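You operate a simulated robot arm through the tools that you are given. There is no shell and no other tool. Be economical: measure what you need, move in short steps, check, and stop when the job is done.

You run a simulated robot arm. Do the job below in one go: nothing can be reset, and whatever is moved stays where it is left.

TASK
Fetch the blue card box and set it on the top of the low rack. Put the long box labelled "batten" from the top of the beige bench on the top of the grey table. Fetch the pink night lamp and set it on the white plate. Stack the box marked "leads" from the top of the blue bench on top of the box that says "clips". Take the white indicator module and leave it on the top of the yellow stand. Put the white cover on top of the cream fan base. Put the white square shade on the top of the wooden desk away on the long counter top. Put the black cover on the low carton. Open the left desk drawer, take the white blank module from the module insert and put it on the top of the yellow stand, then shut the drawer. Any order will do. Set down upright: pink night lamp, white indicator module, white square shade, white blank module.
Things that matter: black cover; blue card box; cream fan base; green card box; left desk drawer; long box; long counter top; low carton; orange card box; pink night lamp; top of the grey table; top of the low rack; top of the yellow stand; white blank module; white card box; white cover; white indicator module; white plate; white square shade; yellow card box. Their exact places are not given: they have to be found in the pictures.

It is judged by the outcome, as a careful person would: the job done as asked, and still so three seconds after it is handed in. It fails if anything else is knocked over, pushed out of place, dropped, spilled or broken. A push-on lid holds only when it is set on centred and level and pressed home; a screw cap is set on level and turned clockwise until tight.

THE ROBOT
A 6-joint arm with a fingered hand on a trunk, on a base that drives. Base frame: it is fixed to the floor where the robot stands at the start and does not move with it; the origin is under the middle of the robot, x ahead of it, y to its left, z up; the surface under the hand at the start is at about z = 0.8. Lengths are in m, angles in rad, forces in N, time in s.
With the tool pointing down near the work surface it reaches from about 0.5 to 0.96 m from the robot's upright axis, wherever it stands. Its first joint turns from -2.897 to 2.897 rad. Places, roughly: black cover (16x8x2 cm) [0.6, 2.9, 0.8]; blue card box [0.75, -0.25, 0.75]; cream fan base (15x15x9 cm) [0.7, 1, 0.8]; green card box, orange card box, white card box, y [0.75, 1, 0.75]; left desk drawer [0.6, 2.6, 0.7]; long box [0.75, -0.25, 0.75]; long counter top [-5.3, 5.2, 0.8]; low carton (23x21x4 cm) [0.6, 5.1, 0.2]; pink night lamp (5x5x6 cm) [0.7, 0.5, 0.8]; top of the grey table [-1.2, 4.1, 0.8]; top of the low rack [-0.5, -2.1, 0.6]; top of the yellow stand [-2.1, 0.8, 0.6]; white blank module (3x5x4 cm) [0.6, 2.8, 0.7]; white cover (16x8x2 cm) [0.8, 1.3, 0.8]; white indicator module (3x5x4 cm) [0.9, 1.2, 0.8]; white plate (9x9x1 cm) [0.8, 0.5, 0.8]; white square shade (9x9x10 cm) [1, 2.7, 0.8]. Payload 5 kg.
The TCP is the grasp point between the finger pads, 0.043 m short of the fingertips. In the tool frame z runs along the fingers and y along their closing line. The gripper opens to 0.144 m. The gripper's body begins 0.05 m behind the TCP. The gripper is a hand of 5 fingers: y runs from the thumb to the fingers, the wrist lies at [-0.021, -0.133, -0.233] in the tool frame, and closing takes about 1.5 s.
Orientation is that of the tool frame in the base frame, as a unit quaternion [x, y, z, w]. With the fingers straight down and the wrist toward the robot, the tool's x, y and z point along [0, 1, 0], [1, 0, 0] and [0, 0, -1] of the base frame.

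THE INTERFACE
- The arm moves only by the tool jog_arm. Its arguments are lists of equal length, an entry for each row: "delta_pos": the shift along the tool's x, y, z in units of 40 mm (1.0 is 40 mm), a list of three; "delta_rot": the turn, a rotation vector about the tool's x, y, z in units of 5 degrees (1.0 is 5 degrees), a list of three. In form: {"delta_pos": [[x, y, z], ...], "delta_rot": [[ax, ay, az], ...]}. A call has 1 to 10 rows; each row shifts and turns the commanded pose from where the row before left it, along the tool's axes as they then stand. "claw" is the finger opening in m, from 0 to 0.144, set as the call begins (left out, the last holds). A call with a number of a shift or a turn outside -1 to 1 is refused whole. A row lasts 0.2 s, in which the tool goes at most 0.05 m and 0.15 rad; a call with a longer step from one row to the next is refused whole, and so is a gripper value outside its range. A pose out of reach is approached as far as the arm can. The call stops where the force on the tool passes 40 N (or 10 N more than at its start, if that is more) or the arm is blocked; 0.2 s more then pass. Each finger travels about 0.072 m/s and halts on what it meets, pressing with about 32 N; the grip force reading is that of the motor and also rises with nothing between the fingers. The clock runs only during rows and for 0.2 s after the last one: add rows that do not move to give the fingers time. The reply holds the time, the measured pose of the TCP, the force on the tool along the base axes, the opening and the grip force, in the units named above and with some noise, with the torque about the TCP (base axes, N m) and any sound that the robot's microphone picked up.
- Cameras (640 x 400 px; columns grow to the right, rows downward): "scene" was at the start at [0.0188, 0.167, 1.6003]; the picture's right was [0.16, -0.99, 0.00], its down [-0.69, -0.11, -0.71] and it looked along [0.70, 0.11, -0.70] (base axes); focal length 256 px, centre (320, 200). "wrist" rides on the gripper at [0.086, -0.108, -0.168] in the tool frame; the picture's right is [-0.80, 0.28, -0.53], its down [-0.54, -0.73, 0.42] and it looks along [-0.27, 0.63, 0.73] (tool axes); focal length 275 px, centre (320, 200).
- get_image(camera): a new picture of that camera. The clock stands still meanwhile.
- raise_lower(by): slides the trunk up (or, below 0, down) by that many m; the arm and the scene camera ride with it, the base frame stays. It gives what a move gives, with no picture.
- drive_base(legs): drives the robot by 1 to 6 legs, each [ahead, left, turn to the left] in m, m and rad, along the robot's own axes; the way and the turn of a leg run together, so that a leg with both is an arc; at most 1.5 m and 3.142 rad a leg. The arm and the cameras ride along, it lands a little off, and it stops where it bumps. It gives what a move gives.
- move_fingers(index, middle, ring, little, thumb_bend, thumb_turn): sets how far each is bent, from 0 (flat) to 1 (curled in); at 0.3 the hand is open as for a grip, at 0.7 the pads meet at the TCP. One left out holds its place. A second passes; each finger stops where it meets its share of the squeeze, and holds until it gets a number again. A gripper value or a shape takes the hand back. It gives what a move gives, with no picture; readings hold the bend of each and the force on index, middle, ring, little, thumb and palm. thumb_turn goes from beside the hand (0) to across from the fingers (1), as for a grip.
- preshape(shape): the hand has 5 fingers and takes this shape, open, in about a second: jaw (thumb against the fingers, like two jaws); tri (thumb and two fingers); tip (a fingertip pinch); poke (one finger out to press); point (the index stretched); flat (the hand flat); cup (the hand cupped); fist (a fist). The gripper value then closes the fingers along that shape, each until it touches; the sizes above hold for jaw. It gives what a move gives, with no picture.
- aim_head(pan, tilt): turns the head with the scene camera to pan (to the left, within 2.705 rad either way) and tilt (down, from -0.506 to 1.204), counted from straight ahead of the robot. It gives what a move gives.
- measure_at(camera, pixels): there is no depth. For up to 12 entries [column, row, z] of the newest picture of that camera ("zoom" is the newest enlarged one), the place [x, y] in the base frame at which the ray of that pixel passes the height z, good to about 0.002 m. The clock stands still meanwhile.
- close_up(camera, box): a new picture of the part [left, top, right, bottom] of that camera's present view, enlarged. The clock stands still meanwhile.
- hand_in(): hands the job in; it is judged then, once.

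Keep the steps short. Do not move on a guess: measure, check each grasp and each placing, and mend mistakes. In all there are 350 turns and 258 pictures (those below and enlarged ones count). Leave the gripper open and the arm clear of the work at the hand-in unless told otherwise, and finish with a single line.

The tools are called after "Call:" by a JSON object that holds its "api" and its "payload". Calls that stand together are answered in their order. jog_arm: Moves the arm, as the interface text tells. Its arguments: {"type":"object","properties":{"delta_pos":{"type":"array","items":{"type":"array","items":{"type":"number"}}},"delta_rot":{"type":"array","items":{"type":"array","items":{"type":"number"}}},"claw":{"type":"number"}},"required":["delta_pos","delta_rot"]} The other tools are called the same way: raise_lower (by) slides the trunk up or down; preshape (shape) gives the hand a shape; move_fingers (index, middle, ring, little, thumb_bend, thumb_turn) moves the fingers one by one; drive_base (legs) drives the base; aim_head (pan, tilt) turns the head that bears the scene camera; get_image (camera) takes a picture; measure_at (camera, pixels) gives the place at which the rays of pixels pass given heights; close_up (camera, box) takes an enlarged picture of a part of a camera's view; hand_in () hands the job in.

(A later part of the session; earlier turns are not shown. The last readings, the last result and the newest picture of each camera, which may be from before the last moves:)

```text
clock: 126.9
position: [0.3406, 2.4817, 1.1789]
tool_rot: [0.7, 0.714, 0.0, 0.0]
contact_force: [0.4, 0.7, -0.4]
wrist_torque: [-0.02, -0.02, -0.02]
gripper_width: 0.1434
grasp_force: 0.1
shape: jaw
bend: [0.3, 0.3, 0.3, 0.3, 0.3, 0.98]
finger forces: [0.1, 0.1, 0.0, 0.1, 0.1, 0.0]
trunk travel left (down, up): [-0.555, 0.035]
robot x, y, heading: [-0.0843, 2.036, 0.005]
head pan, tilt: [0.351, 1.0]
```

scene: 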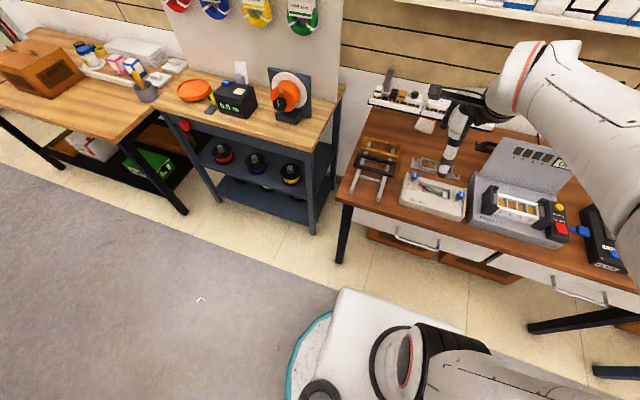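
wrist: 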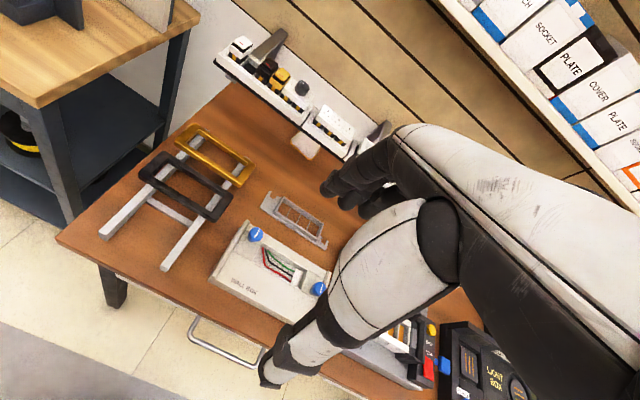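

Now I finish the sideways move and pitch the hand up by 60°.

Call:
{"api": "jog_arm", "payload": {"delta_pos": [[0.9, -0.2, 0], [0.9, -0.2, 0], [0.9, -0.2, 0], [0.9, -0.2, 0], [0, 0, 0], [0, 0, 0], [0, 0, 0], [0, 0, 0], [0, 0, 0], [0, 0, 0]], "delta_rot": [[0, 0, 0], [0, 0, 0], [0, 0, 0], [0, 0, 0], [-1, 0, 0], [-1, 0, 0], [-1, 0, 0], [-1, 0, 0], [-1, 0, 0], [-1, 0, 0]]}}

Call:
{"api": "jog_arm", "payload": {"delta_pos": [[0, 0, 0], [0, 0, 0], [0, 0, 0], [0, 0, 0], [0, 0, 0], [0, 0, 0]], "delta_rot": [[-1, 0, 0], [-1, 0, 0], [-1, 0, 0], [-1, 0, 0], [-1, 0, 0], [-1, 0, 0]]}}

Call:
{"api": "raise_lower", "payload": {"by": -0.3}}

Call:
{"api": "get_image", "payload": {"camera": "scene"}}

Call:
{"api": "get_image", "payload": {"camera": "wrist"}}

```text
clock: 129.1
position: [0.3073, 2.6259, 1.181]
tool_rot: [0.675, 0.69, 0.185, 0.181]
contact_force: [0.2, 0.0, -0.5]
wrist_torque: [-0.02, -0.01, 0.03]
gripper_width: 0.1438
grasp_force: 0.1
shape: jaw
bend: [0.3, 0.3, 0.3, 0.3, 0.3, 0.98]
finger forces: [0.1, 0.0, 0.0, 0.0, 0.1, 0.0]
trunk travel left (down, up): [-0.555, 0.035]
robot x, y, heading: [-0.0878, 2.0368, 0.006]
head pan, tilt: [0.351, 1.0]
```

```text
clock: 130.5
position: [0.3061, 2.6256, 1.1793]
tool_rot: [0.606, 0.619, 0.358, 0.35]
contact_force: [0.0, -0.2, -0.1]
wrist_torque: [0.01, 0.02, 0.01]
gripper_width: 0.1438
grasp_force: 0.0
shape: jaw
bend: [0.3, 0.3, 0.3, 0.3, 0.3, 0.98]
finger forces: [0.0, 0.1, 0.0, 0.1, 0.0, 0.0]
trunk travel left (down, up): [-0.555, 0.035]
robot x, y, heading: [-0.0882, 2.0369, 0.001]
head pan, tilt: [0.351, 1.0]
```

```text
clock: 133.5
position: [0.3064, 2.6263, 0.8804]
tool_rot: [0.607, 0.618, 0.356, 0.35]
contact_force: [0.3, 0.7, -0.2]
wrist_torque: [-0.01, -0.03, -0.01]
gripper_width: 0.1441
grasp_force: 0.0
shape: jaw
bend: [0.3, 0.3, 0.3, 0.3, 0.3, 0.98]
finger forces: [0.0, 0.1, 0.1, 0.0, 0.0, 0.0]
trunk travel left (down, up): [-0.255, 0.335]
robot x, y, heading: [-0.0832, 2.0362, 0.005]
head pan, tilt: [0.351, 1.0]
```

```text
161 pictures are left
```

scene: 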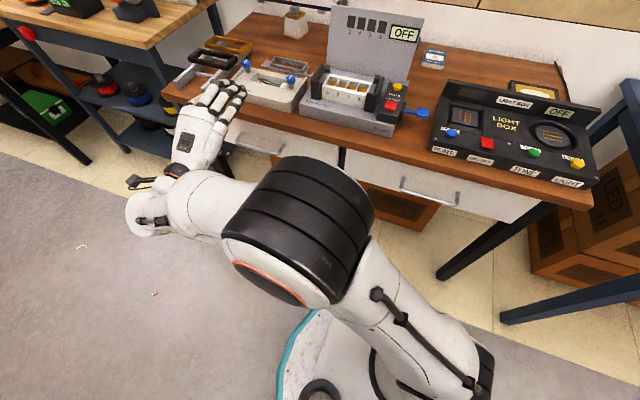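

```text
160 pictures are left
```

wrist: 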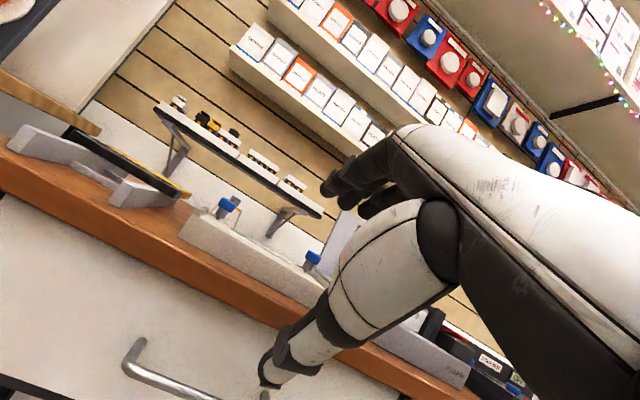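

The hand is pitched and clear. I lower the trunk 0.138 m to pre-approach height with the opening at 0.09 and check.

Call:
{"api": "raise_lower", "payload": {"by": -0.138}}

Call:
{"api": "jog_arm", "payload": {"delta_pos": [[0, 0, 0.3], [0, 0, 0.3], [0, 0, 0], [0, 0, 0]], "delta_rot": [[0, 0, 0], [0, 0, 0], [0, 0, 0], [0, 0, 0]], "claw": 0.09}}

Call:
{"api": "get_image", "payload": {"camera": "wrist"}}

Call:
{"api": "close_up", "payload": {"camera": "scene", "box": [110, 40, 350, 200]}}

```text
clock: 135.1
position: [0.3062, 2.6254, 0.7416]
tool_rot: [0.606, 0.618, 0.358, 0.35]
contact_force: [0.1, -0.5, 0.1]
wrist_torque: [0.01, -0.01, 0.01]
gripper_width: 0.1438
grasp_force: 0.2
shape: jaw
bend: [0.3, 0.3, 0.3, 0.3, 0.3, 0.98]
finger forces: [0.0, 0.0, 0.0, 0.0, 0.1, 0.0]
trunk travel left (down, up): [-0.117, 0.473]
robot x, y, heading: [-0.0893, 2.0375, 0.002]
head pan, tilt: [0.351, 1.0]
```

```text
clock: 136.1
position: [0.3271, 2.6258, 0.7302]
tool_rot: [0.607, 0.618, 0.356, 0.35]
contact_force: [0.6, 0.6, -0.1]
wrist_torque: [0.02, 0.02, 0.01]
gripper_width: 0.0905
grasp_force: 0.0
shape: jaw
bend: [0.28, 0.4, 0.37, 0.4, 0.64, 1.0]
finger forces: [0.1, 0.0, 0.0, 0.1, 0.0, 0.0]
trunk travel left (down, up): [-0.117, 0.473]
robot x, y, heading: [-0.0889, 2.0386, 0.005]
head pan, tilt: [0.351, 1.0]
```

```text
159 pictures are left
```

wrist: 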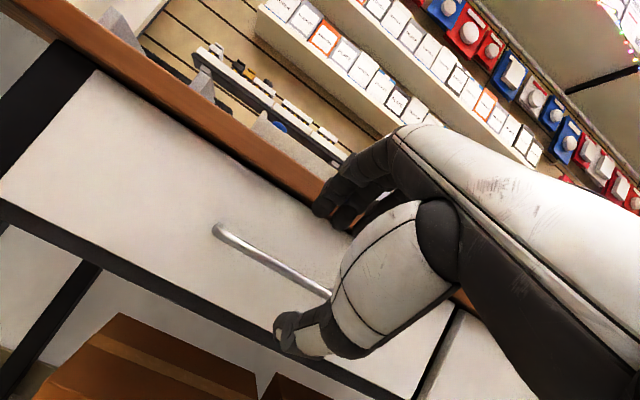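

```text
2.50 times, centred on (230, 120) of scene
```

zoom: 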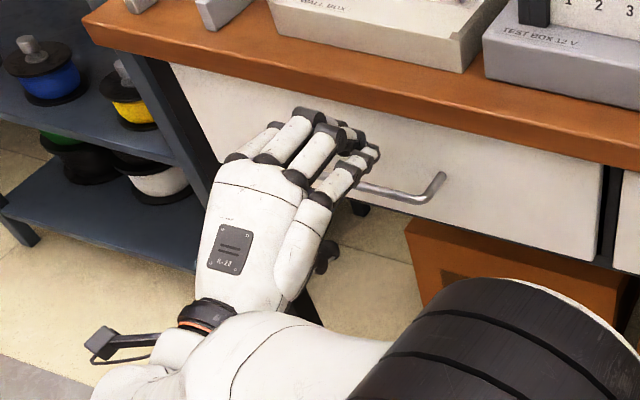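

The bar lies between fingers and thumb. I advance 7 cm along the fingers.

Call:
{"api": "jog_arm", "payload": {"delta_pos": [[0, 0, 0.6], [0, 0, 0.6], [0, 0, 0.5]], "delta_rot": [[0, 0, 0], [0, 0, 0], [0, 0, 0]]}}

Call:
{"api": "close_up", "payload": {"camera": "scene", "box": [150, 60, 310, 160]}}

Call:
{"api": "get_image", "payload": {"camera": "wrist"}}

```text
clock: 136.9
position: [0.3869, 2.6275, 0.6951]
tool_rot: [0.606, 0.619, 0.358, 0.349]
contact_force: [-0.7, -0.1, 0.1]
wrist_torque: [0.01, -0.01, 0.02]
gripper_width: 0.0906
grasp_force: 0.1
shape: jaw
bend: [0.28, 0.4, 0.37, 0.4, 0.64, 1.0]
finger forces: [0.1, 0.0, 0.1, 0.1, 0.0, 0.0]
trunk travel left (down, up): [-0.117, 0.473]
robot x, y, heading: [-0.0795, 2.0367, 0.005]
head pan, tilt: [0.351, 1.0]
```

```text
4.00 times, centred on (230, 110) of scene
```

zoom: 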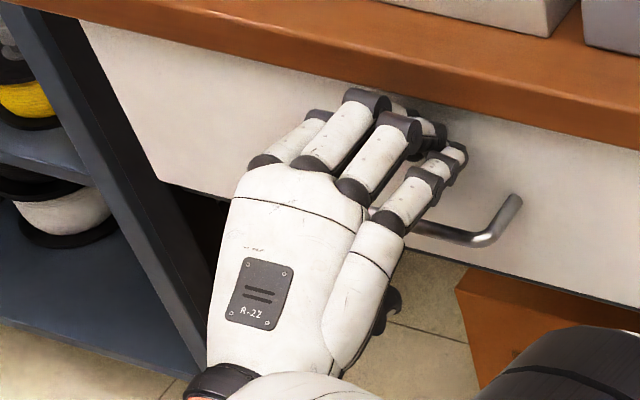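

```text
156 pictures are left
```

wrist: 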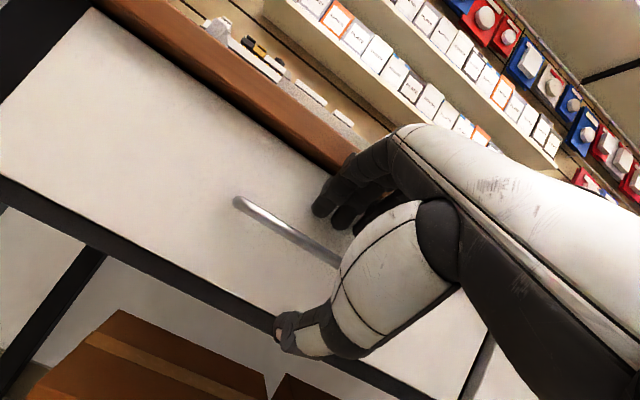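

The bar is enclosed. I close the hand on it.

Call:
{"api": "jog_arm", "payload": {"delta_pos": [[0, 0, 0], [0, 0, 0], [0, 0, 0], [0, 0, 0], [0, 0, 0], [0, 0, 0], [0, 0, 0], [0, 0, 0]], "delta_rot": [[0, 0, 0], [0, 0, 0], [0, 0, 0], [0, 0, 0], [0, 0, 0], [0, 0, 0], [0, 0, 0], [0, 0, 0]], "claw": 0.0}}

Call:
{"api": "get_image", "payload": {"camera": "wrist"}}

```text
clock: 138.7
position: [0.3866, 2.6264, 0.6945]
tool_rot: [0.606, 0.619, 0.356, 0.35]
contact_force: [3.0, 0.4, -4.3]
wrist_torque: [-0.35, 0.05, -0.02]
gripper_width: 0.0018
grasp_force: 32.0
shape: jaw
bend: [0.72, 0.67, 0.64, 0.7, 0.68, 1.0]
finger forces: [12.7, 5.2, 2.8, 4.5, 27.8, 0.0]
trunk travel left (down, up): [-0.117, 0.473]
robot x, y, heading: [-0.0854, 2.0316, 0.005]
head pan, tilt: [0.351, 1.0]
```

```text
155 pictures are left
```

wrist: 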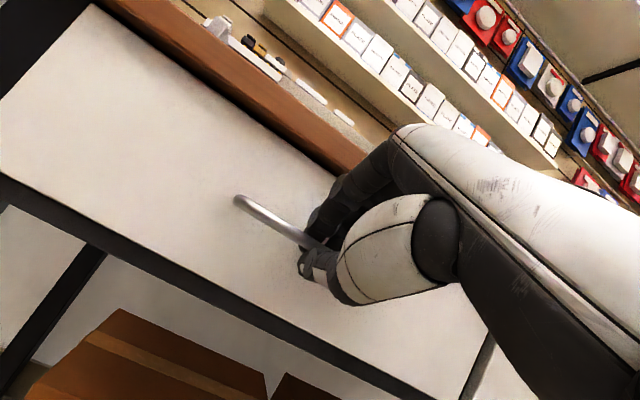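

Gripped. I pull straight back (-x) 12 cm.

Call:
{"api": "jog_arm", "payload": {"delta_pos": [[0, -0.25, -0.433], [0, -0.375, -0.65], [0, -0.375, -0.65], [0, -0.375, -0.65], [0, -0.125, -0.217]], "delta_rot": [[0, 0, 0], [0, 0, 0], [0, 0, 0], [0, 0, 0], [0, 0, 0]]}}

Call:
{"api": "get_image", "payload": {"camera": "scene"}}

```text
clock: 139.9
position: [0.2656, 2.6259, 0.6946]
tool_rot: [0.605, 0.619, 0.357, 0.351]
contact_force: [-0.5, 11.3, -8.6]
wrist_torque: [-0.22, 0.22, 0.25]
gripper_width: 0.0016
grasp_force: 32.0
shape: jaw
bend: [0.72, 0.71, 0.64, 0.7, 0.68, 1.0]
finger forces: [12.5, 5.4, 3.0, 3.7, 29.9, 0.0]
trunk travel left (down, up): [-0.117, 0.473]
robot x, y, heading: [-0.0884, 2.0378, 0.007]
head pan, tilt: [0.351, 1.0]
```

```text
154 pictures are left
```

scene: 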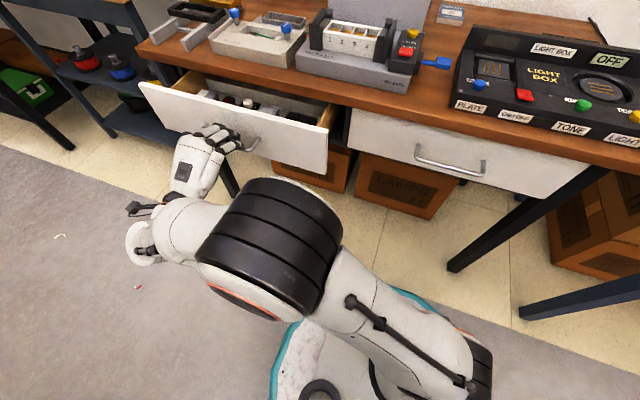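

The drawer opens. I pull another 12 cm.

Call:
{"api": "jog_arm", "payload": {"delta_pos": [[0, -0.375, -0.65], [0, -0.375, -0.65], [0, -0.375, -0.65], [0, -0.375, -0.65]], "delta_rot": [[0, 0, 0], [0, 0, 0], [0, 0, 0], [0, 0, 0]]}}

Call:
{"api": "get_image", "payload": {"camera": "scene"}}

```text
clock: 140.9
position: [0.145, 2.6245, 0.6937]
tool_rot: [0.605, 0.62, 0.356, 0.35]
contact_force: [1.5, 21.7, -9.1]
wrist_torque: [-0.23, 0.22, 0.57]
gripper_width: 0.0016
grasp_force: 32.3
shape: jaw
bend: [0.72, 0.71, 0.65, 0.7, 0.68, 1.0]
finger forces: [13.3, 6.1, 3.4, 4.3, 29.1, 0.0]
trunk travel left (down, up): [-0.117, 0.473]
robot x, y, heading: [-0.0884, 2.0364, 0.009]
head pan, tilt: [0.351, 1.0]
```

```text
153 pictures are left
```

scene: 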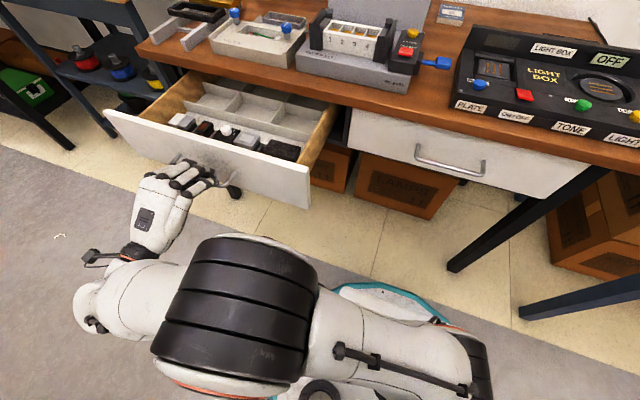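

The drawer is open about 24 cm with modules visible. I zoom in to identify the white blank.

Call:
{"api": "close_up", "payload": {"camera": "scene", "box": [150, 70, 330, 182]}}

Call:
{"api": "get_image", "payload": {"camera": "wrist"}}

```text
3.56 times, centred on (240, 126) of scene
```

zoom: 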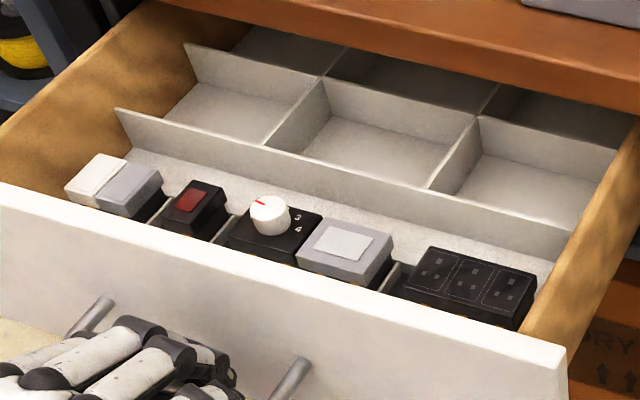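

```text
151 pictures are left
```

wrist: 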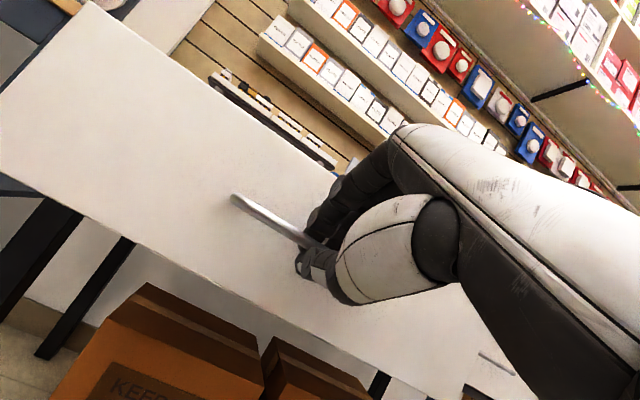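

I release the handle and back off along the finger axis.

Call:
{"api": "jog_arm", "payload": {"delta_pos": [[0, 0, 0], [0, 0, 0], [0, 0, 0], [0, 0, 0], [0, 0, 0], [0, 0, 0], [0, 0, 0]], "delta_rot": [[0, 0, 0], [0, 0, 0], [0, 0, 0], [0, 0, 0], [0, 0, 0], [0, 0, 0], [0, 0, 0]], "claw": 0.1}}

Call:
{"api": "jog_arm", "payload": {"delta_pos": [[0, 0, -0.5], [0, 0, -0.8], [0, 0, -0.8], [0, 0, -0.8]], "delta_rot": [[0, 0, 0], [0, 0, 0], [0, 0, 0], [0, 0, 0]]}}

Call:
{"api": "get_image", "payload": {"camera": "scene"}}

```text
clock: 142.5
position: [0.1462, 2.6223, 0.6955]
tool_rot: [0.607, 0.618, 0.356, 0.35]
contact_force: [-0.2, 0.2, -0.3]
wrist_torque: [0.0, 0.03, 0.0]
gripper_width: 0.0998
grasp_force: 0.1
shape: jaw
bend: [0.27, 0.38, 0.35, 0.35, 0.6, 0.99]
finger forces: [0.0, 0.0, 0.0, 0.0, 0.0, 0.0]
trunk travel left (down, up): [-0.117, 0.473]
robot x, y, heading: [-0.0857, 2.0384, 0.004]
head pan, tilt: [0.351, 1.0]
```

```text
clock: 143.7
position: [0.082, 2.614, 0.7506]
tool_rot: [0.624, 0.6, 0.344, 0.364]
contact_force: [-0.4, 0.1, 0.3]
wrist_torque: [-0.02, -0.03, -0.01]
gripper_width: 0.1
grasp_force: 0.0
shape: jaw
bend: [0.27, 0.38, 0.35, 0.35, 0.6, 0.99]
finger forces: [0.1, 0.0, 0.1, 0.0, 0.0, 0.0]
trunk travel left (down, up): [-0.117, 0.473]
robot x, y, heading: [-0.0863, 2.0358, 0.006]
head pan, tilt: [0.351, 1.0]
stopped in row 4: the arm was blocked; the commanded pose is now the measured one
```

```text
150 pictures are left
```

scene: 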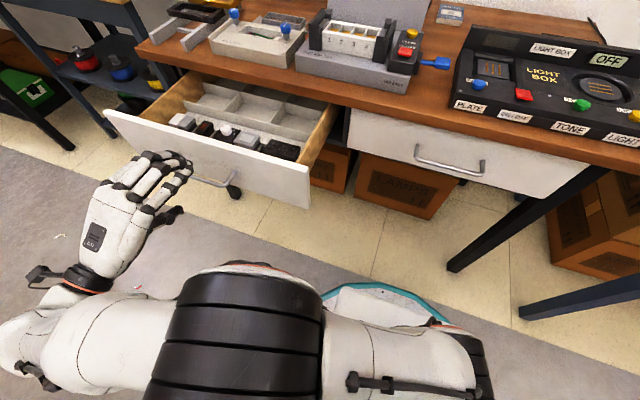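

The arm reached a joint limit, but the hand is clear. I raise the trunk and pitch the hand back down while moving left/forward.

Call:
{"api": "raise_lower", "payload": {"by": 0.44}}

Call:
{"api": "jog_arm", "payload": {"delta_pos": [[0, 0.3, 0.5], [0, 0.3, 0.5], [0, 0.3, 0.5], [0, 0.3, 0.5], [0, 0, 0], [0, 0, 0], [0, 0, 0], [0, 0, 0], [0, 0, 0], [0, 0, 0]], "delta_rot": [[0, 0, 0], [0, 0, 0], [0, 0, 0], [0, 0, 0], [1, 0, 0], [1, 0, 0], [1, 0, 0], [1, 0, 0], [1, 0, 0], [1, 0, 0]]}}

Call:
{"api": "jog_arm", "payload": {"delta_pos": [[0, 0, 0], [0, 0, 0], [0, 0, 0], [0, 0, 0], [0, 0, 0], [0, 0, 0]], "delta_rot": [[1, 0, 0], [1, 0, 0], [1, 0, 0], [1, 0, 0], [1, 0, 0], [1, 0, 0]]}}

```text
refused: 0.44 is not a number from -0.4 to 0.4
```

```text
clock: 145.9
position: [0.1721, 2.6109, 0.7529]
tool_rot: [0.695, 0.67, 0.178, 0.188]
contact_force: [0.1, 0.3, -1.4]
wrist_torque: [-0.02, -0.02, -0.02]
gripper_width: 0.0999
grasp_force: 0.0
shape: jaw
bend: [0.27, 0.38, 0.35, 0.35, 0.6, 0.99]
finger forces: [0.0, 0.0, 0.1, 0.1, 0.0, 0.1]
trunk travel left (down, up): [-0.117, 0.473]
robot x, y, heading: [-0.0874, 2.0371, 0.008]
head pan, tilt: [0.351, 1.0]
```

```text
clock: 147.3
position: [0.1727, 2.6114, 0.753]
tool_rot: [0.721, 0.693, -0.002, 0.002]
contact_force: [-0.2, -0.4, -1.0]
wrist_torque: [0.0, 0.0, -0.01]
gripper_width: 0.0998
grasp_force: 0.0
shape: jaw
bend: [0.27, 0.38, 0.35, 0.35, 0.6, 0.99]
finger forces: [0.1, 0.0, 0.0, 0.0, 0.1, 0.0]
trunk travel left (down, up): [-0.117, 0.473]
robot x, y, heading: [-0.0837, 2.0357, 0.009]
head pan, tilt: [0.351, 1.0]
```

The raise was refused (limit 0.4), so the hand pitched down low, but no contact force shows. I check before going up.

Call:
{"api": "get_image", "payload": {"camera": "scene"}}

```text
149 pictures are left
```

scene: 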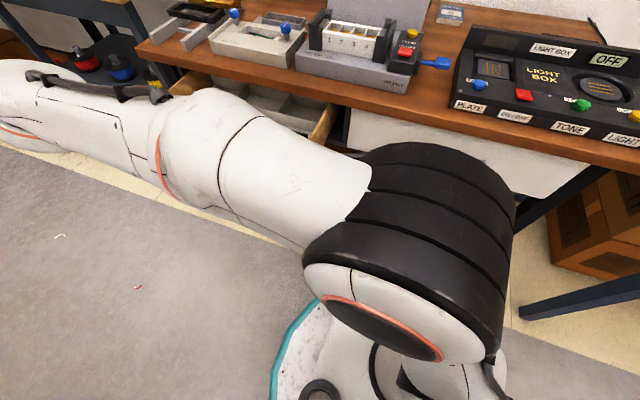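

I raise the trunk 0.4.

Call:
{"api": "raise_lower", "payload": {"by": 0.4}}

Call:
{"api": "get_image", "payload": {"camera": "wrist"}}

```text
clock: 151.1
position: [0.1729, 2.6117, 1.1528]
tool_rot: [0.721, 0.693, -0.002, 0.003]
contact_force: [-0.1, -0.5, -0.2]
wrist_torque: [-0.04, -0.03, 0.05]
gripper_width: 0.0997
grasp_force: 0.1
shape: jaw
bend: [0.27, 0.38, 0.35, 0.35, 0.6, 0.99]
finger forces: [0.1, 0.1, 0.0, 0.0, 0.1, 0.0]
trunk travel left (down, up): [-0.517, 0.073]
robot x, y, heading: [-0.0863, 2.0377, 0.008]
head pan, tilt: [0.351, 1.0]
```

```text
148 pictures are left
```

wrist: 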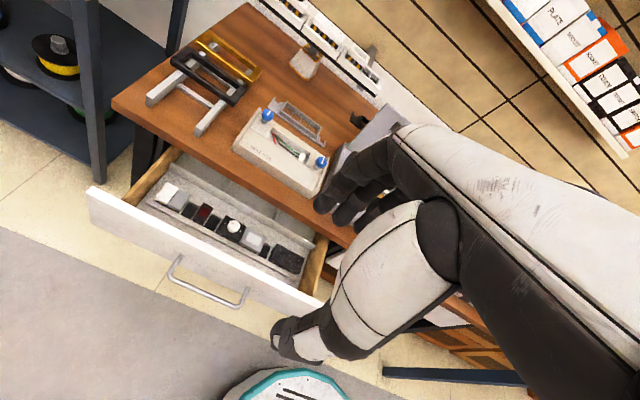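

Good overhead view of the drawer. I zoom on the modules and measure.

Call:
{"api": "close_up", "payload": {"camera": "wrist", "box": [130, 165, 258, 255]}}

Call:
{"api": "measure_at", "payload": {"camera": "zoom", "pixels": [[320, 200, 0.7]]}}

```text
4.44 times, centred on (194, 210) of wrist
```

zoom: 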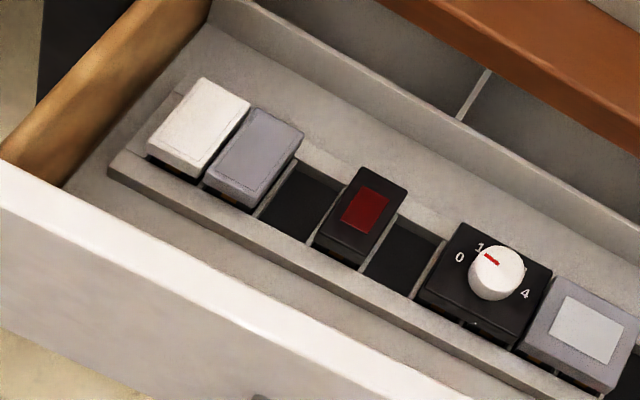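

```text
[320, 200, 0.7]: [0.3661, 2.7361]
```

The white blank is at the left end, next to a grey module. A full jaw would touch the neighbour, so I'll try a fingertip pinch. First a scene view for height triangulation.

Call:
{"api": "measure_at", "payload": {"camera": "zoom", "pixels": [[202, 77, 0.72], [250, 103, 0.72], [196, 168, 0.72], [149, 141, 0.72], [202, 77, 0.7], [196, 168, 0.7], [110, 175, 0.69], [0, 180, 0.74], [60, 185, 0.66], [240, 5, 0.7]]}}

Call:
{"api": "preshape", "payload": {"shape": "tip"}}

Call:
{"api": "get_image", "payload": {"camera": "wrist"}}

Call:
{"api": "aim_head", "payload": {"pan": 0.7, "tilt": 0.95}}

Call:
{"api": "get_image", "payload": {"camera": "scene"}}

```text
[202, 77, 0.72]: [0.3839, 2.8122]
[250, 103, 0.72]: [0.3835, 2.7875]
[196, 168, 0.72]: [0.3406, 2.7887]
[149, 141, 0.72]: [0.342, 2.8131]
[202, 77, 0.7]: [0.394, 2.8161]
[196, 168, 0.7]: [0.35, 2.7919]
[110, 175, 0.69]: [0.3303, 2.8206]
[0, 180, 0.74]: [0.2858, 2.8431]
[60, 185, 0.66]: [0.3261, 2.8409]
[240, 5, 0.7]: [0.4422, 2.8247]
```

```text
clock: 152.0
position: [0.1731, 2.6119, 1.1535]
tool_rot: [0.721, 0.693, -0.002, 0.002]
contact_force: [-0.2, -0.3, -0.1]
wrist_torque: [0.02, 0.01, 0.0]
gripper_width: 0.144
grasp_force: 0.1
shape: tip
bend: [0.3, 0.98, 0.99, 0.99, 0.3, 0.98]
finger forces: [0.1, 0.0, 0.0, 0.1, 0.1, 0.0]
trunk travel left (down, up): [-0.517, 0.073]
robot x, y, heading: [-0.0884, 2.0324, 0.007]
head pan, tilt: [0.351, 1.0]
```

```text
146 pictures are left
```

wrist: 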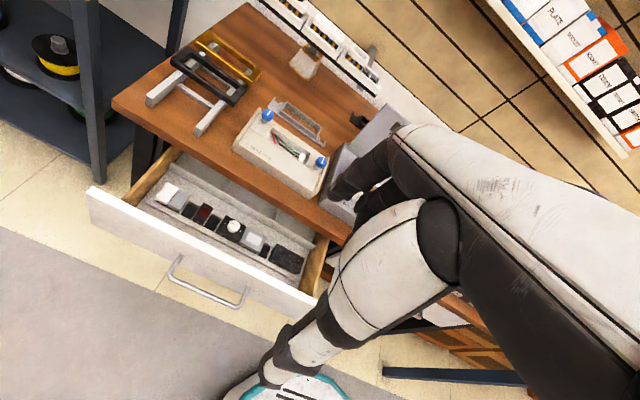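

```text
clock: 152.9
position: [0.1714, 2.6119, 1.1528]
tool_rot: [0.721, 0.693, -0.002, 0.002]
contact_force: [0.3, 0.0, -0.3]
wrist_torque: [-0.02, 0.03, -0.02]
gripper_width: 0.1443
grasp_force: 0.0
shape: tip
bend: [0.3, 0.98, 0.99, 0.99, 0.3, 0.98]
finger forces: [0.0, 0.0, 0.0, 0.1, 0.0, 0.0]
trunk travel left (down, up): [-0.517, 0.073]
robot x, y, heading: [-0.0869, 2.0363, 0.002]
head pan, tilt: [0.7, 0.949]
```

```text
145 pictures are left
```

scene: 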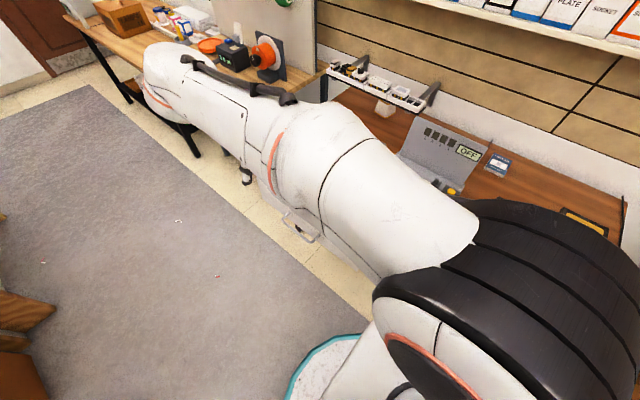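

"Tip" curls the other three fingers. I move above the module, somewhat lower, to triangulate its height.

Call:
{"api": "jog_arm", "payload": {"delta_pos": [[0.813, 0.748, 0], [0.813, 0.748, 0], [0.813, 0.748, 0], [0.813, 0.748, 0], [0.813, 0.748, 0], [0.813, 0.748, 0], [0, 0, 0.8], [0, 0, 0.8], [0, 0, 0.8]], "delta_rot": [[0, 0, 0], [0, 0, 0], [0, 0, 0], [0, 0, 0], [0, 0, 0], [0, 0, 0], [0, 0, -0.46], [0, 0, 0], [0, 0, 0]]}}

Call:
{"api": "get_image", "payload": {"camera": "wrist"}}

Call:
{"api": "close_up", "payload": {"camera": "wrist", "box": [170, 240, 330, 360]}}

```text
clock: 154.9
position: [0.3255, 2.7415, 1.0363]
tool_rot: [0.706, 0.708, -0.002, 0.002]
contact_force: [-0.1, -0.8, 1.3]
wrist_torque: [-0.01, 0.0, 0.01]
gripper_width: 0.1439
grasp_force: 0.0
shape: tip
bend: [0.3, 0.98, 0.99, 0.99, 0.3, 0.98]
finger forces: [0.1, 0.0, 0.0, 0.0, 0.0, 0.0]
out of reach, approached as far as the arm can: row 5, 6
trunk travel left (down, up): [-0.517, 0.073]
robot x, y, heading: [-0.087, 2.0367, 0.001]
head pan, tilt: [0.7, 0.949]
```

```text
144 pictures are left
```

wrist: 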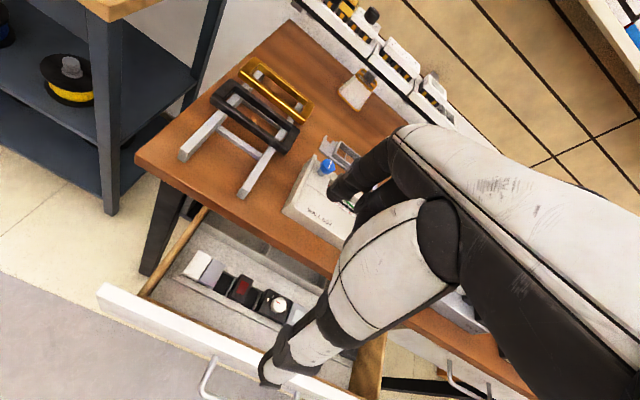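

```text
3.33 times, centred on (250, 300) of wrist
```

zoom: 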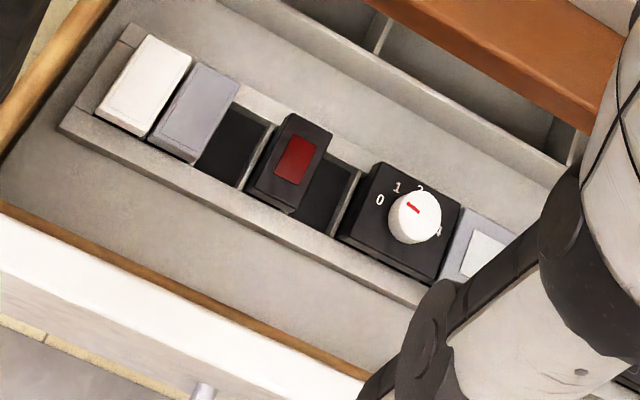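

Call:
{"api": "measure_at", "payload": {"camera": "zoom", "pixels": [[148, 33, 0.72], [148, 33, 0.68], [193, 60, 0.72], [193, 60, 0.68], [146, 130, 0.72], [146, 130, 0.68], [99, 105, 0.72], [99, 105, 0.68], [0, 213, 0.72], [58, 130, 0.66]]}}

Call:
{"api": "drive_base", "payload": {"legs": [[-0.2, 0, 0], [0, 0.3, 0]]}}

Call:
{"api": "get_image", "payload": {"camera": "wrist"}}

```text
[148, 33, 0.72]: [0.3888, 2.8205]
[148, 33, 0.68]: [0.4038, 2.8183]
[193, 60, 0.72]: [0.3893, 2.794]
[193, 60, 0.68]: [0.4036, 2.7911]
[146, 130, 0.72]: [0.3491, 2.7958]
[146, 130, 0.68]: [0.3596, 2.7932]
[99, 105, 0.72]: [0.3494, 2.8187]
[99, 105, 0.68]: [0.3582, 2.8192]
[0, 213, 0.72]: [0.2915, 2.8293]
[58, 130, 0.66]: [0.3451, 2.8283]
```

```text
clock: 158.1
position: [0.1218, 3.041, 1.0352]
tool_rot: [0.706, 0.708, -0.002, 0.003]
contact_force: [-0.3, -0.2, 0.2]
wrist_torque: [-0.03, 0.01, 0.01]
gripper_width: 0.1441
grasp_force: 0.0
shape: tip
bend: [0.3, 0.98, 0.99, 0.99, 0.3, 0.98]
finger forces: [0.0, 0.1, 0.0, 0.0, 0.1, 0.1]
trunk travel left (down, up): [-0.517, 0.073]
robot x, y, heading: [-0.2911, 2.3369, 0.005]
head pan, tilt: [0.7, 0.949]
```

```text
142 pictures are left
```

wrist: 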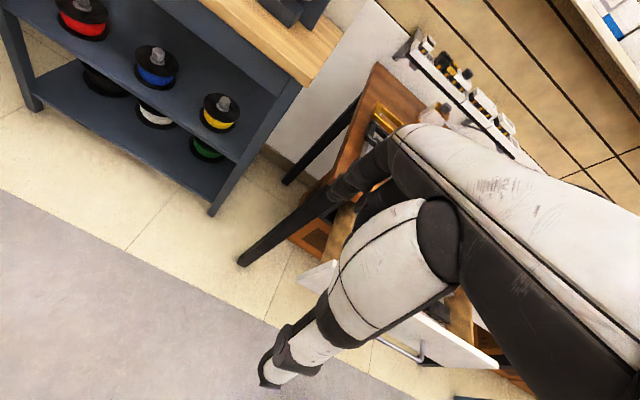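

Triangulated, the module top is at z≈0.684 and its centre at about (0.380, 2.806). That is too close under the desk edge (x=0.43) for the hand body. I'll pull the drawer further by pinching its front panel from above. I move over the panel and look.

Call:
{"api": "jog_arm", "payload": {"delta_pos": [[-0.815, 0.525, 0], [-0.815, 0.525, 0], [-0.815, 0.525, 0], [-0.815, 0.525, 0], [-0.815, 0.525, 0], [-0.815, 0.525, 0], [-0.815, 0.525, 0], [-0.815, 0.525, 0]], "delta_rot": [[0, 0, 0], [0, 0, 0], [0, 0, 0], [0, 0, 0], [0, 0, 0], [0, 0, 0], [0, 0, 0], [0, 0, 0]], "claw": 0.08}}

Call:
{"api": "get_image", "payload": {"camera": "wrist"}}

Call:
{"api": "aim_head", "payload": {"pan": 0.5, "tilt": 0.9}}

Call:
{"api": "get_image", "payload": {"camera": "scene"}}

```text
clock: 159.9
position: [0.2905, 2.7809, 1.0389]
tool_rot: [0.706, 0.708, -0.002, 0.001]
contact_force: [0.6, 0.5, 0.8]
wrist_torque: [-0.01, 0.0, 0.02]
gripper_width: 0.0807
grasp_force: 0.0
shape: tip
bend: [0.73, 0.98, 0.99, 0.99, 0.67, 1.0]
finger forces: [0.1, 0.0, 0.0, 0.1, 0.1, 0.0]
trunk travel left (down, up): [-0.517, 0.073]
robot x, y, heading: [-0.2871, 2.3382, 0.006]
head pan, tilt: [0.7, 0.949]
```

```text
141 pictures are left
```

wrist: 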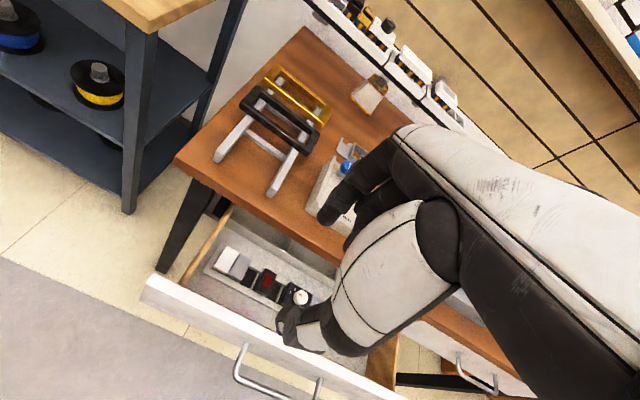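

```text
clock: 160.7
position: [0.2915, 2.7816, 1.0386]
tool_rot: [0.707, 0.707, -0.002, 0.003]
contact_force: [-0.1, -0.2, -0.4]
wrist_torque: [0.02, 0.02, 0.0]
gripper_width: 0.0804
grasp_force: 0.0
shape: tip
bend: [0.73, 0.98, 0.99, 0.99, 0.67, 1.0]
finger forces: [0.0, 0.0, 0.0, 0.0, 0.0, 0.0]
trunk travel left (down, up): [-0.517, 0.073]
robot x, y, heading: [-0.288, 2.3371, 0.004]
head pan, tilt: [0.499, 0.901]
```

```text
140 pictures are left
```

scene: 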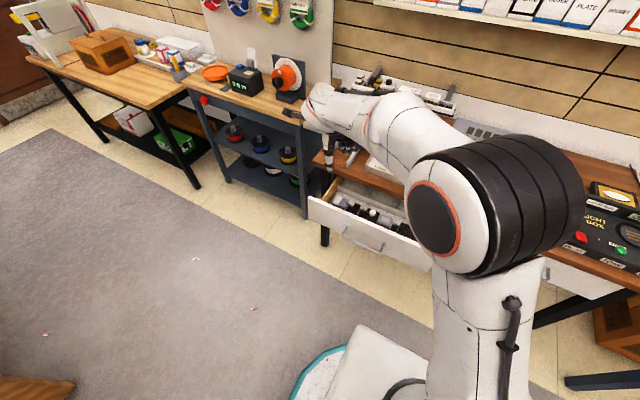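

I measure the panel's top in both cameras.

Call:
{"api": "close_up", "payload": {"camera": "scene", "box": [296, 140, 456, 270]}}

Call:
{"api": "measure_at", "payload": {"camera": "zoom", "pixels": [[42, 184, 0.74], [42, 184, 0.7], [180, 244, 0.74], [180, 244, 0.7], [50, 172, 0.72]]}}

Call:
{"api": "close_up", "payload": {"camera": "wrist", "box": [130, 210, 290, 330]}}

```text
3.08 times, centred on (376, 205) of scene
```

zoom: 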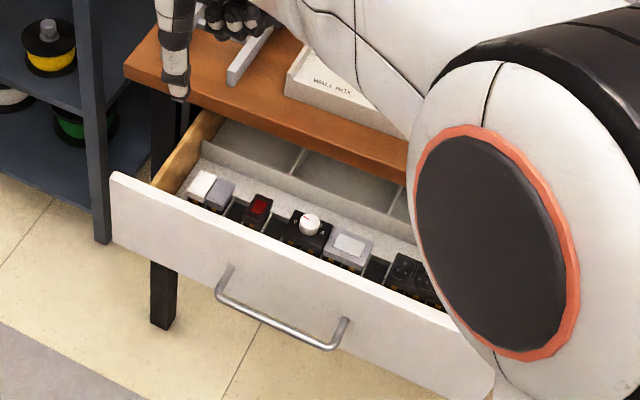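

```text
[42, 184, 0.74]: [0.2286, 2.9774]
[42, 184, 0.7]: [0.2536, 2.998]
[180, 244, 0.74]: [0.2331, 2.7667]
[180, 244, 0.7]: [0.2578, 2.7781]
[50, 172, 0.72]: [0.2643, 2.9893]
```

```text
3.33 times, centred on (210, 270) of wrist
```

zoom: 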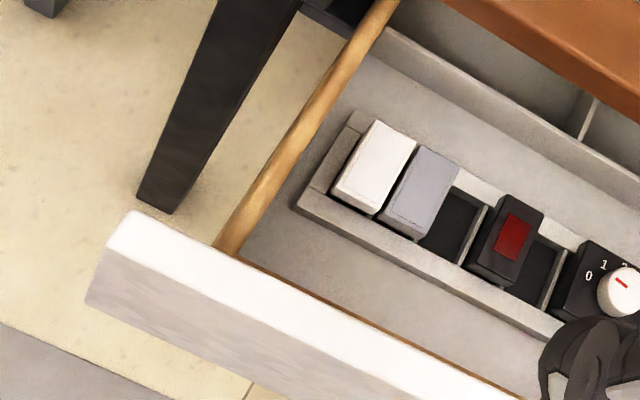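

Call:
{"api": "measure_at", "payload": {"camera": "zoom", "pixels": [[135, 212, 0.76], [135, 212, 0.72], [108, 247, 0.76], [108, 247, 0.72], [372, 122, 0.684], [418, 143, 0.684], [380, 208, 0.684], [333, 185, 0.684], [240, 258, 0.74]]}}

Call:
{"api": "measure_at", "payload": {"camera": "scene", "pixels": [[309, 195.5, 0.76], [309, 195.5, 0.72], [307.5, 198, 0.76], [307.5, 198, 0.72]]}}

```text
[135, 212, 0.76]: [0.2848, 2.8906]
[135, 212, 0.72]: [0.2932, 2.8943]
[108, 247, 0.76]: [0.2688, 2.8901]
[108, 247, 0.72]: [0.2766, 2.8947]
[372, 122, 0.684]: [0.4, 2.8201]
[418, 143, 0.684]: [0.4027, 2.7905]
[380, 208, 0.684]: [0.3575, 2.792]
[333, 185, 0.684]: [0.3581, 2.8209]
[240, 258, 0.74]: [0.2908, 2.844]
```

```text
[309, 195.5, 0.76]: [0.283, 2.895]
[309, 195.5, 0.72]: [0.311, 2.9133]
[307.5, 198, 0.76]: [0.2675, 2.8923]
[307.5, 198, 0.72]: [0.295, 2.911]
```

The panel top is at z≈0.757, x 0.268–0.285. I descend to pinch it with thumb and index at y≈2.78.

Call:
{"api": "jog_arm", "payload": {"delta_pos": [[0, -0.36, 0.8], [0, 0, 0.9], [0, 0, 0.9], [0, 0, 0.9], [0, 0, 0.9], [0, 0, 0.9], [0, 0, 0.8]], "delta_rot": [[0, 0, 0], [0, 0, 0], [0, 0, 0], [0, 0, 0], [0, 0, 0], [0, 0, 0], [0, 0, 0]]}}

Call:
{"api": "get_image", "payload": {"camera": "wrist"}}

```text
clock: 162.2
position: [0.278, 2.781, 0.7935]
tool_rot: [0.707, 0.708, -0.001, 0.003]
contact_force: [0.0, 0.4, 0.0]
wrist_torque: [-0.03, 0.04, -0.01]
gripper_width: 0.0807
grasp_force: 0.1
shape: tip
bend: [0.73, 0.98, 0.99, 0.99, 0.67, 1.0]
finger forces: [0.1, 0.1, 0.1, 0.0, 0.0, 0.0]
trunk travel left (down, up): [-0.517, 0.073]
robot x, y, heading: [-0.2906, 2.3362, 0.006]
head pan, tilt: [0.499, 0.901]
```

```text
137 pictures are left
```

wrist: 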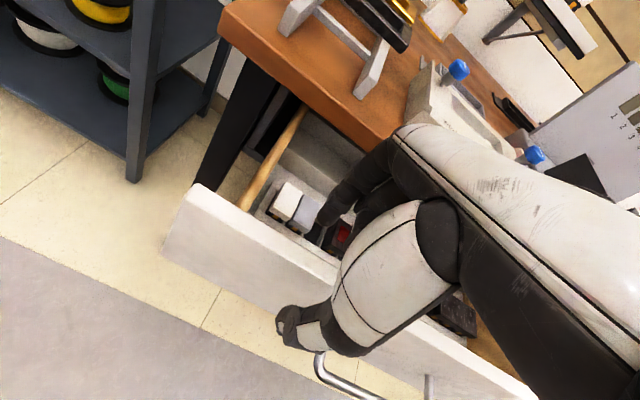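

Index is inside, thumb outside. I lower 2 cm and close.

Call:
{"api": "jog_arm", "payload": {"delta_pos": [[0, 0, 0.45], [0, 0, 0], [0, 0, 0], [0, 0, 0], [0, 0, 0], [0, 0, 0], [0, 0, 0]], "delta_rot": [[0, 0, 0], [0, 0, 0], [0, 0, 0], [0, 0, 0], [0, 0, 0], [0, 0, 0], [0, 0, 0]], "claw": 0.0}}

Call:
{"api": "get_image", "payload": {"camera": "wrist"}}

```text
clock: 163.8
position: [0.2788, 2.7798, 0.7754]
tool_rot: [0.706, 0.708, -0.003, 0.002]
contact_force: [-0.9, -0.4, -2.3]
wrist_torque: [-0.02, -0.03, -0.03]
gripper_width: 0.0129
grasp_force: 32.2
shape: tip
bend: [0.69, 1.0, 1.0, 1.0, 0.74, 1.0]
finger forces: [28.4, 0.0, 0.0, 0.0, 28.1, 0.0]
trunk travel left (down, up): [-0.517, 0.073]
robot x, y, heading: [-0.2903, 2.3359, 0.005]
head pan, tilt: [0.499, 0.901]
```

```text
136 pictures are left
```

wrist: 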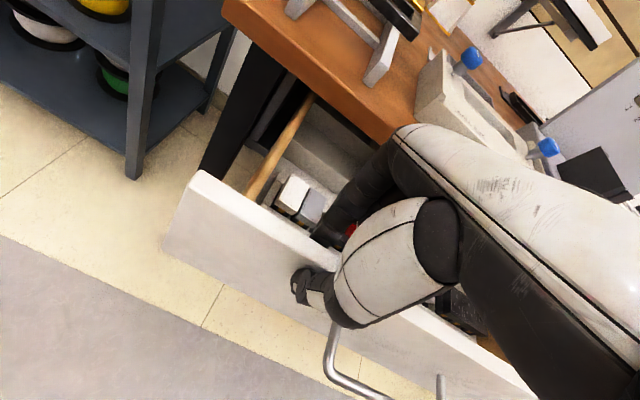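

The panel is pinched. I pull -x 8 cm.

Call:
{"api": "jog_arm", "payload": {"delta_pos": [[0, -0.5, 0], [0, -0.5, 0], [0, -0.5, 0], [0, -0.5, 0]], "delta_rot": [[0, 0, 0], [0, 0, 0], [0, 0, 0], [0, 0, 0]]}}

Call:
{"api": "get_image", "payload": {"camera": "wrist"}}

```text
clock: 164.8
position: [0.1945, 2.7798, 0.7755]
tool_rot: [0.706, 0.708, -0.003, 0.003]
contact_force: [-0.4, 0.7, -0.9]
wrist_torque: [0.01, -0.05, -0.1]
gripper_width: 0.0126
grasp_force: 32.7
shape: tip
bend: [0.69, 1.0, 1.0, 1.0, 0.74, 1.0]
finger forces: [29.9, 0.1, 0.0, 0.1, 31.4, 0.0]
trunk travel left (down, up): [-0.517, 0.073]
robot x, y, heading: [-0.2916, 2.3388, 0.008]
head pan, tilt: [0.499, 0.901]
```

```text
135 pictures are left
```

wrist: 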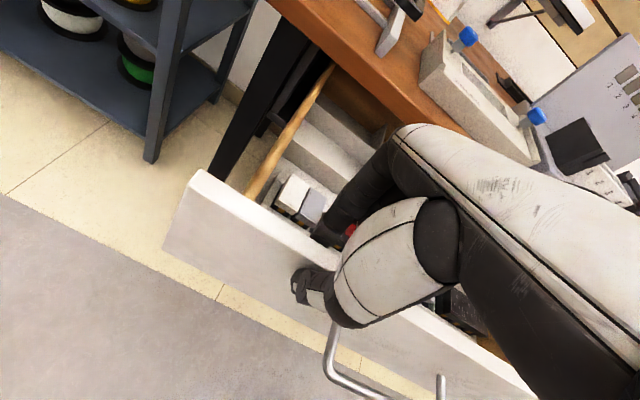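

Moved 8 cm, so the module should now be near (0.297, 2.806). I release, rise and move over it.

Call:
{"api": "jog_arm", "payload": {"delta_pos": [[0, 0, 0], [0, 0, 0], [0, 0, 0], [0, 0, 0], [0, 0, 0]], "delta_rot": [[0, 0, 0], [0, 0, 0], [0, 0, 0], [0, 0, 0], [0, 0, 0]], "claw": 0.08}}

Call:
{"api": "jog_arm", "payload": {"delta_pos": [[0, 0, -0.8], [0, 0, -1], [0, 0, -1], [0.2, 0.8, -0.5], [0.2, 0.8, 0], [0.2, 0.8, 0]], "delta_rot": [[0, 0, 0], [0, 0, 0], [0, 0, 0], [0, 0, 0], [0, 0, 0], [0, 0, 0]]}}

Call:
{"api": "get_image", "payload": {"camera": "wrist"}}

Call:
{"api": "close_up", "payload": {"camera": "wrist", "box": [170, 230, 330, 350]}}

```text
clock: 166.1
position: [0.1965, 2.7786, 0.7753]
tool_rot: [0.706, 0.708, -0.002, 0.003]
contact_force: [1.1, 0.5, 0.8]
wrist_torque: [0.0, 0.0, 0.03]
gripper_width: 0.0796
grasp_force: 0.0
shape: tip
bend: [0.73, 0.98, 0.99, 0.99, 0.68, 1.0]
finger forces: [0.0, 0.0, 0.0, 0.1, 0.0, 0.0]
trunk travel left (down, up): [-0.517, 0.073]
robot x, y, heading: [-0.2861, 2.3381, 0.004]
head pan, tilt: [0.499, 0.901]
```

```text
clock: 167.4
position: [0.2936, 2.8029, 0.908]
tool_rot: [0.707, 0.708, -0.003, 0.002]
contact_force: [0.1, 0.0, 0.6]
wrist_torque: [0.0, -0.03, 0.0]
gripper_width: 0.0799
grasp_force: 0.1
shape: tip
bend: [0.73, 0.98, 0.99, 0.99, 0.68, 1.0]
finger forces: [0.1, 0.0, 0.1, 0.1, 0.0, 0.1]
trunk travel left (down, up): [-0.517, 0.073]
robot x, y, heading: [-0.2907, 2.3329, 0.007]
head pan, tilt: [0.499, 0.901]
```

```text
134 pictures are left
```

wrist: 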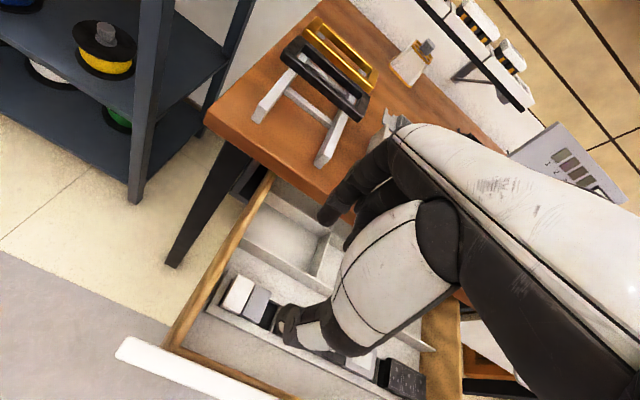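

```text
3.33 times, centred on (250, 290) of wrist
```

zoom: 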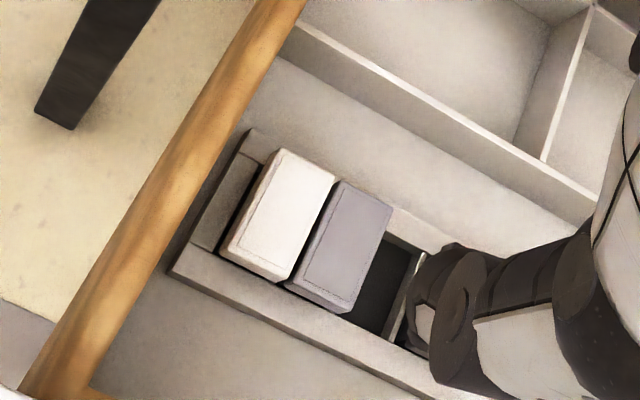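

Call:
{"api": "measure_at", "payload": {"camera": "zoom", "pixels": [[279, 149, 0.684], [335, 181, 0.684], [285, 268, 0.684], [230, 240, 0.684], [170, 270, 0.66], [340, 183, 0.684], [391, 207, 0.684]]}}

```text
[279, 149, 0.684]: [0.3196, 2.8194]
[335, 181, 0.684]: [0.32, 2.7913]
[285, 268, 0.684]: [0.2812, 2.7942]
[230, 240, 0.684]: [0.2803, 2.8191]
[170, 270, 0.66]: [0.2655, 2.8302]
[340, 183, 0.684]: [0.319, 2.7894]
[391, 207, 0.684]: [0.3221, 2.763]
```

The module is centred at (0.300, 2.806). I descend to TCP z≈0.715 and check.

Call:
{"api": "jog_arm", "payload": {"delta_pos": [[0.03, 0.12, 0.8], [0, 0, 0.8], [0, 0, 0.8], [0, 0, 0.8], [0, 0, 0.8], [0, 0, 0.8]], "delta_rot": [[0, 0, 0], [0, 0, 0], [0, 0, 0], [0, 0, 0], [0, 0, 0], [0, 0, 0]]}}

Call:
{"api": "get_image", "payload": {"camera": "wrist"}}

Call:
{"api": "close_up", "payload": {"camera": "scene", "box": [270, 150, 400, 240]}}

```text
clock: 168.8
position: [0.2979, 2.8054, 0.7168]
tool_rot: [0.707, 0.708, -0.001, 0.003]
contact_force: [0.4, 0.6, 0.5]
wrist_torque: [-0.03, 0.04, 0.01]
gripper_width: 0.0798
grasp_force: 0.1
shape: tip
bend: [0.73, 0.98, 0.99, 0.99, 0.68, 1.0]
finger forces: [0.1, 0.0, 0.0, 0.1, 0.1, 0.0]
trunk travel left (down, up): [-0.517, 0.073]
robot x, y, heading: [-0.29, 2.3325, 0.006]
head pan, tilt: [0.499, 0.901]
```

```text
132 pictures are left
```

wrist: 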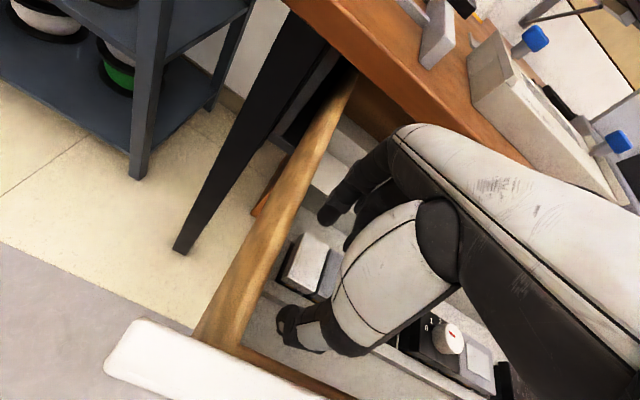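

```text
4.44 times, centred on (335, 195) of scene
```

zoom: 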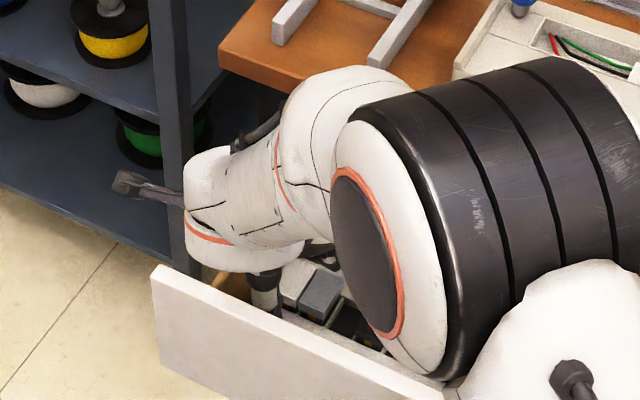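

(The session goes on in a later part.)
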